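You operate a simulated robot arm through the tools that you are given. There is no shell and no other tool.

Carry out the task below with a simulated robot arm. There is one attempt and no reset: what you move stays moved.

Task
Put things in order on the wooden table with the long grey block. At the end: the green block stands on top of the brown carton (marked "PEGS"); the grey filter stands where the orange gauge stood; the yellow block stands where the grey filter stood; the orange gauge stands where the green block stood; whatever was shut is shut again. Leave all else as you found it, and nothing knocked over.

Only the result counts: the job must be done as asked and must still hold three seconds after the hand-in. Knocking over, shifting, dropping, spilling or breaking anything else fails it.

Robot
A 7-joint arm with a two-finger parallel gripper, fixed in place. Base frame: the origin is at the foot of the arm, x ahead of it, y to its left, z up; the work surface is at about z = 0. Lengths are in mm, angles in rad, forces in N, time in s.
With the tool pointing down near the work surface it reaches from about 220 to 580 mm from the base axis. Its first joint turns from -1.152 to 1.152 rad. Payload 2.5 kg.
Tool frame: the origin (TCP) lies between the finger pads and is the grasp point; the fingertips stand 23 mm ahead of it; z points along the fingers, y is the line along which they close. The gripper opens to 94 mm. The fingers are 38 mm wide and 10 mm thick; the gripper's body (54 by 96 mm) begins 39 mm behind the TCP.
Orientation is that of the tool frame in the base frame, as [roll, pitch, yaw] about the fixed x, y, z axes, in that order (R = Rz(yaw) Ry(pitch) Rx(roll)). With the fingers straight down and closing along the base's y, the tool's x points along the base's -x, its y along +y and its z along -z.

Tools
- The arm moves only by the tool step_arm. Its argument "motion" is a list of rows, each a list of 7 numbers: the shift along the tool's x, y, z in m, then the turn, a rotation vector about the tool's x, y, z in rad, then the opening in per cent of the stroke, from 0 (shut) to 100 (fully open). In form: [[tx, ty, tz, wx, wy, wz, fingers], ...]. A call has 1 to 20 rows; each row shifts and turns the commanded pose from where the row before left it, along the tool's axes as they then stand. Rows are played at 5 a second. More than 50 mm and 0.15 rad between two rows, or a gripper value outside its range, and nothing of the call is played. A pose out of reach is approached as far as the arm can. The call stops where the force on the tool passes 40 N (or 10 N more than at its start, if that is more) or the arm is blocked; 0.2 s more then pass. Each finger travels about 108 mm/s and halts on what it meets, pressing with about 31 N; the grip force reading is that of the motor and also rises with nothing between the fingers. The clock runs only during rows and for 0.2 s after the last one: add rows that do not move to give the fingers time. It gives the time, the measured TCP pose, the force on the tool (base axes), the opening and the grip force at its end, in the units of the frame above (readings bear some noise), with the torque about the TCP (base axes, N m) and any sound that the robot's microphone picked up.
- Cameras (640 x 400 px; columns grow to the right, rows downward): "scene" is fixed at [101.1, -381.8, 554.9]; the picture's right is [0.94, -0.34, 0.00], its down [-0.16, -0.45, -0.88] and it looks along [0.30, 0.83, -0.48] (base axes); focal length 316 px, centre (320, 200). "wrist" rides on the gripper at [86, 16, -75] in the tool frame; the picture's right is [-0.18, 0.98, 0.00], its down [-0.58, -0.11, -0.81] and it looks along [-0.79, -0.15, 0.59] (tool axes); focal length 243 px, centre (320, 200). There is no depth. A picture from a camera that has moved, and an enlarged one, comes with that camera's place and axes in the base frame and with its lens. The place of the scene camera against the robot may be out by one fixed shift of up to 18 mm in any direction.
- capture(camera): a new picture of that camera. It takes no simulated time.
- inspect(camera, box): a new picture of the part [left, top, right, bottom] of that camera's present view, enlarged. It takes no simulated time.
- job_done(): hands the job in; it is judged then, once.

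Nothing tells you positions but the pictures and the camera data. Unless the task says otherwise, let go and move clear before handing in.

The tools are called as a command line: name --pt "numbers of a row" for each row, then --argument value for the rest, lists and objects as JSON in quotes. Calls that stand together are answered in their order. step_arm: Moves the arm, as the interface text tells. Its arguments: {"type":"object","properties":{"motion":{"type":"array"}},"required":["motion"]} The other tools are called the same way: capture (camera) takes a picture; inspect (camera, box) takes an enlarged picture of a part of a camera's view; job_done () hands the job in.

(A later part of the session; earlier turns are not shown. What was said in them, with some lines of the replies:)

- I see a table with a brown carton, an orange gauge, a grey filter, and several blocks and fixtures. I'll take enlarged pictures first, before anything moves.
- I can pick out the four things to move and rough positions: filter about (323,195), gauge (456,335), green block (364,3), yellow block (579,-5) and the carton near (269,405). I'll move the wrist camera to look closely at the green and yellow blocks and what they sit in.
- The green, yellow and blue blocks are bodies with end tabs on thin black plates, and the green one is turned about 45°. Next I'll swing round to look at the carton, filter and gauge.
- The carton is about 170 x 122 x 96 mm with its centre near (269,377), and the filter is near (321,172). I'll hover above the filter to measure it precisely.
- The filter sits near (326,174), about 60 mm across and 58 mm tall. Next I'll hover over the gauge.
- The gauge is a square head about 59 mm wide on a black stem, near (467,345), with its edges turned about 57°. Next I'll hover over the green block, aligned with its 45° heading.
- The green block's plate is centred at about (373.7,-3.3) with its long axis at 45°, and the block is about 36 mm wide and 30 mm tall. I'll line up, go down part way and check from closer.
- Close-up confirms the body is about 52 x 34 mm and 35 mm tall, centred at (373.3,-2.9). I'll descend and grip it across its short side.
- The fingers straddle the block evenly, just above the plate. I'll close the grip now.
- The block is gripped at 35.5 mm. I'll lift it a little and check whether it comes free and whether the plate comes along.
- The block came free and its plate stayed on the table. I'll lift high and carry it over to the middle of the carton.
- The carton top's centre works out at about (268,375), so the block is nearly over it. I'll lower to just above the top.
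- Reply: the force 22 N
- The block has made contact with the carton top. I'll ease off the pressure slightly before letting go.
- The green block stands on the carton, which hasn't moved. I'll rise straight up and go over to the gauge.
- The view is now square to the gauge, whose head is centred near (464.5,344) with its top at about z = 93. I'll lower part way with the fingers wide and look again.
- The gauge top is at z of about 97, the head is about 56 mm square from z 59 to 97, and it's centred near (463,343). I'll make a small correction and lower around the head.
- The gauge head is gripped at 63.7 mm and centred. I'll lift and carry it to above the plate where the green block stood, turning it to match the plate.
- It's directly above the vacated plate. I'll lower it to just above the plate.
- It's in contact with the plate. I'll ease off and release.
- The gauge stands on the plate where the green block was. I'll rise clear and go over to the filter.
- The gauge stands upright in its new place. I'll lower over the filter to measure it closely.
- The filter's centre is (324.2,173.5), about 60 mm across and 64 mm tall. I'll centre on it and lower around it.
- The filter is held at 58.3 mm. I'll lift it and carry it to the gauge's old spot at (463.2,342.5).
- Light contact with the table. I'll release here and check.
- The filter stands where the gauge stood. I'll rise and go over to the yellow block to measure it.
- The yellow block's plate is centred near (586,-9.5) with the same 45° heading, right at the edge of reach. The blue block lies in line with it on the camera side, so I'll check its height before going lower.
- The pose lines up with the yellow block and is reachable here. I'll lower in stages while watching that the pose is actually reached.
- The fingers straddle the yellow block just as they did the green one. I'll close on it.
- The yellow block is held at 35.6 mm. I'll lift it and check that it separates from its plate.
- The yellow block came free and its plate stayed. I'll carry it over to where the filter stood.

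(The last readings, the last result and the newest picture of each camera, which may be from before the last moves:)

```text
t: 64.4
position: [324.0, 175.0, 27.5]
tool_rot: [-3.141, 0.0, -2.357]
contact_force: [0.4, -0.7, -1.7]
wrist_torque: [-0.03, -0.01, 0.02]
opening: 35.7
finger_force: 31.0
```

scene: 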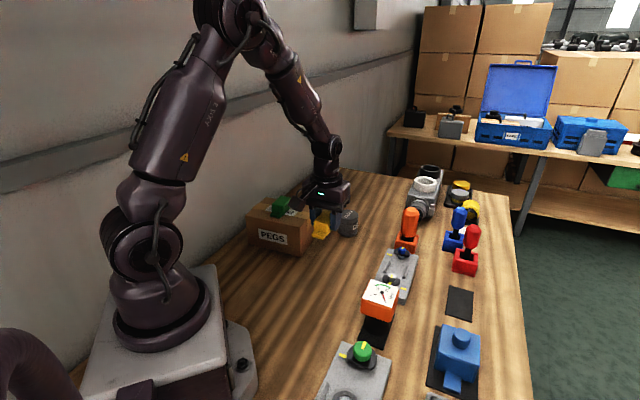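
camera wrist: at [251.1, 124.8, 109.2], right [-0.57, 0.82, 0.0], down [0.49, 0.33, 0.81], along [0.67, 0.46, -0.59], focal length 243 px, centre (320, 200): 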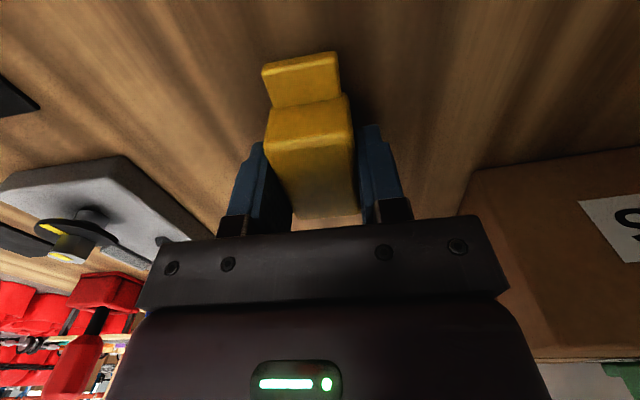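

step_arm --pt "0 0 0.0007 0 0 0 10" --pt "0 0 0 0 0 0 10"

```text
t: 65.0
position: [325.1, 175.2, 26.5]
tool_rot: [3.14, -0.001, -2.357]
contact_force: [-0.9, -0.2, -0.9]
wrist_torque: [0.03, -0.01, 0.0]
opening: 35.7
finger_force: 30.8
```

step_arm --pt "0 0 0.0007 0 0 0 10" --pt "0 0 0 0 0 0 10"

```text
t: 65.6
position: [323.5, 174.5, 27.3]
tool_rot: [3.14, 0.0, -2.356]
contact_force: [-6.3, -4.1, 21.9]
wrist_torque: [-0.03, 0.11, 0.05]
opening: 35.8
finger_force: 31.3
```

The block is pressed onto the table. I'll ease off, release, and check.

step_arm --pt "0 0 -0.0006 0 0 0 10" --pt "0 0 0 0 0 0 10" --pt "0 0 0 0 0 0 45" --pt "0 0 0 0 0 0 55" --pt "0 0 0 0 0 0 65" --pt "0 0 0 0 0 0 65"

capture --camera "wrist"

inspect --camera "scene" --box '[260, 200, 390, 310]'

```text
t: 67.0
position: [324.4, 174.8, 26.1]
tool_rot: [3.141, 0.001, -2.355]
contact_force: [0.6, -0.2, 0.3]
wrist_torque: [-0.03, 0.01, -0.01]
opening: 61.2
finger_force: 0.1
```

```text
taken
camera wrist: at [252.7, 124.7, 101.8], right [-0.57, 0.82, 0.0], down [0.49, 0.33, 0.81], along [0.67, 0.46, -0.59], focal length 243 px, centre (320, 200)
```

wrist: 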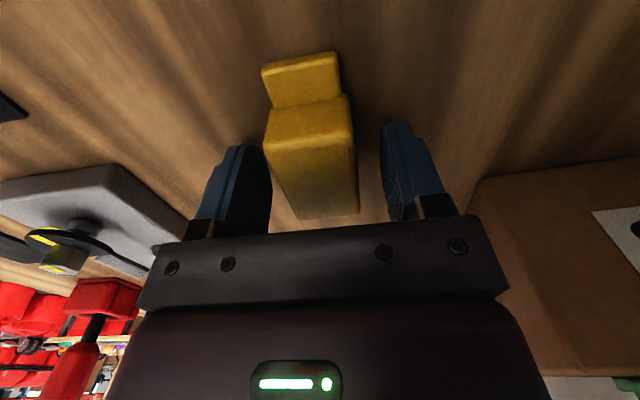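

```text
3.64 times, centred on (325, 255) of scene
camera zoom: at [101.1, -381.8, 554.9], right [0.94, -0.34, 0.0], down [-0.16, -0.45, -0.88], along [0.3, 0.83, -0.48], focal length 1149 px, centre (302, 0)
```

zoom: 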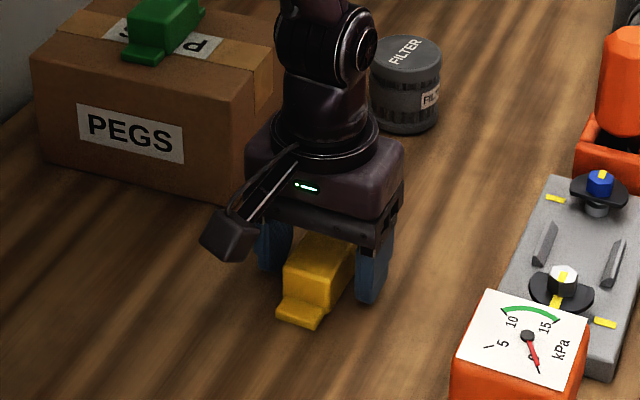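

The yellow block stands at (324.5,174.5). I'll rise straight up and move clear for a full check.

step_arm --pt "0 0 -0.015 0 0 0 65" --pt "0 0 -0.03 0 0 0 65" --pt "0 0 -0.045 0 0 0 80" --pt "0 0 -0.045 0 0 0 100" --pt "0 0 -0.045 0 0 0 100" --pt "0.02 -0.01 -0.04 0 0 0 100" --pt "0.03 -0.01 -0.03 0 0 0 100" --pt "0.03 -0.01 -0.03 0 0 0 100" --pt "0 0 0 0 0 0 100"

capture --camera "wrist"

capture --camera "scene"

inspect --camera "scene" --box '[230, 160, 430, 310]'

inspect --camera "scene" --box '[310, 230, 510, 400]'

inspect --camera "scene" --box '[370, 150, 530, 270]'

```text
t: 69.0
position: [290.0, 95.1, 307.3]
tool_rot: [-3.14, -0.002, -2.355]
contact_force: [0.6, -0.7, 0.2]
wrist_torque: [0.05, -0.01, 0.03]
opening: 93.8
finger_force: 0.1
```

```text
taken
camera wrist: at [217.6, 45.6, 382.7], right [-0.57, 0.82, 0.0], down [0.49, 0.33, 0.81], along [0.66, 0.46, -0.59], focal length 243 px, centre (320, 200)
```

wrist: 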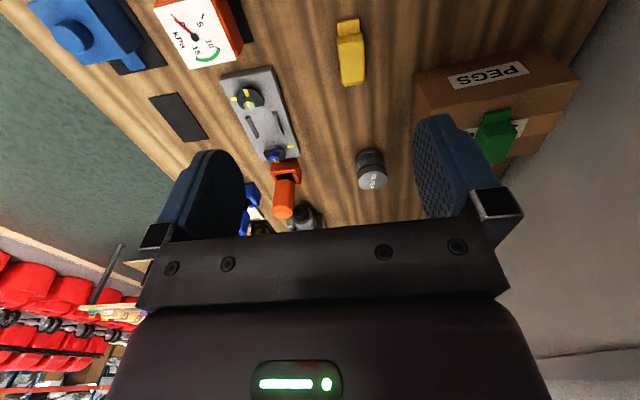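

```text
taken
```

scene: 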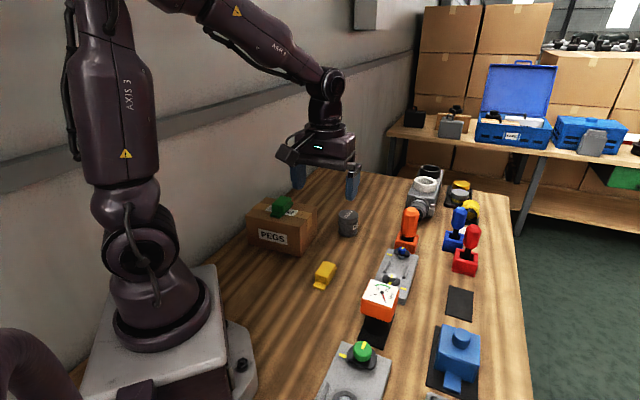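

```text
2.67 times, centred on (330, 235) of scene
camera zoom: at [101.1, -381.8, 554.9], right [0.94, -0.34, 0.0], down [-0.16, -0.45, -0.88], along [0.3, 0.83, -0.48], focal length 843 px, centre (293, 107)
```

zoom: 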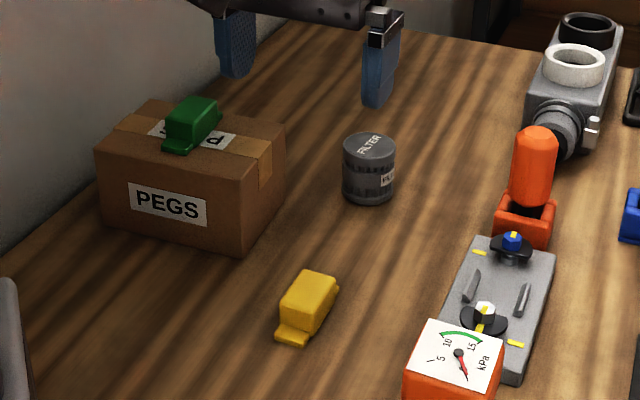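

```text
2.35 times, centred on (410, 315) of scene
camera zoom: at [101.1, -381.8, 554.9], right [0.94, -0.34, 0.0], down [-0.16, -0.45, -0.88], along [0.3, 0.83, -0.48], focal length 744 px, centre (108, -71)
```

zoom: 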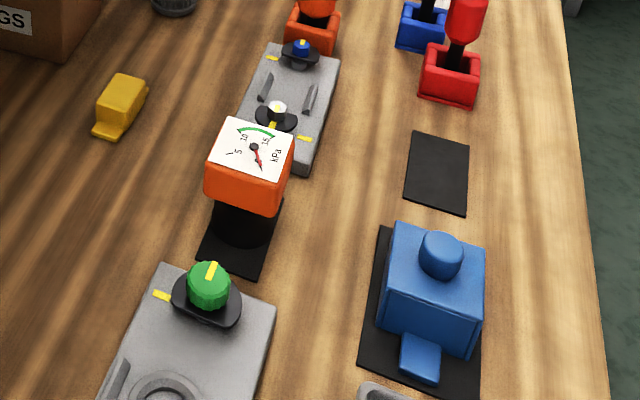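

```text
3.33 times, centred on (450, 210) of scene
camera zoom: at [101.1, -381.8, 554.9], right [0.94, -0.34, 0.0], down [-0.16, -0.45, -0.88], along [0.3, 0.83, -0.48], focal length 1054 px, centre (-113, 167)
```

zoom: 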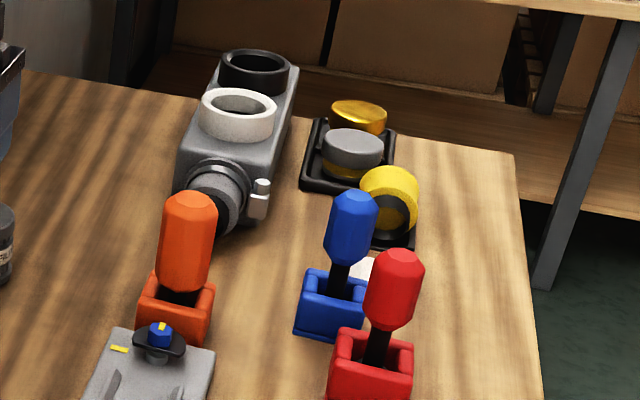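

All four things stand where asked: green block on the carton, gauge on the green block's plate, filter at the gauge's old spot, yellow block at the filter's old spot. Everything else matches the first pictures, nothing was opened, and the gripper is empty and clear, so I'm handing in.

job_done

```text
The job is handed in.
```

The job is handed in, and all four pieces stand where you asked. The final pictures show nothing knocked over and everything else on the table where it was.

- **Green block:** it stands on top of the brown "PEGS" carton, near the middle, and the carton did not shift.
- **Orange gauge:** it stands upright where the green block was. The block had been resting on a thin black plate that stayed behind, so the gauge is on that plate.
- **Grey filter:** it stands where the gauge was, within about 1–2 mm.
- **Yellow block:** it stands where the filter was, also within about 1–2 mm. Its own black plate stayed in place as well.

I didn't have to open anything, so there was nothing to shut again. I let go of the last block and moved the arm clear before handing in.
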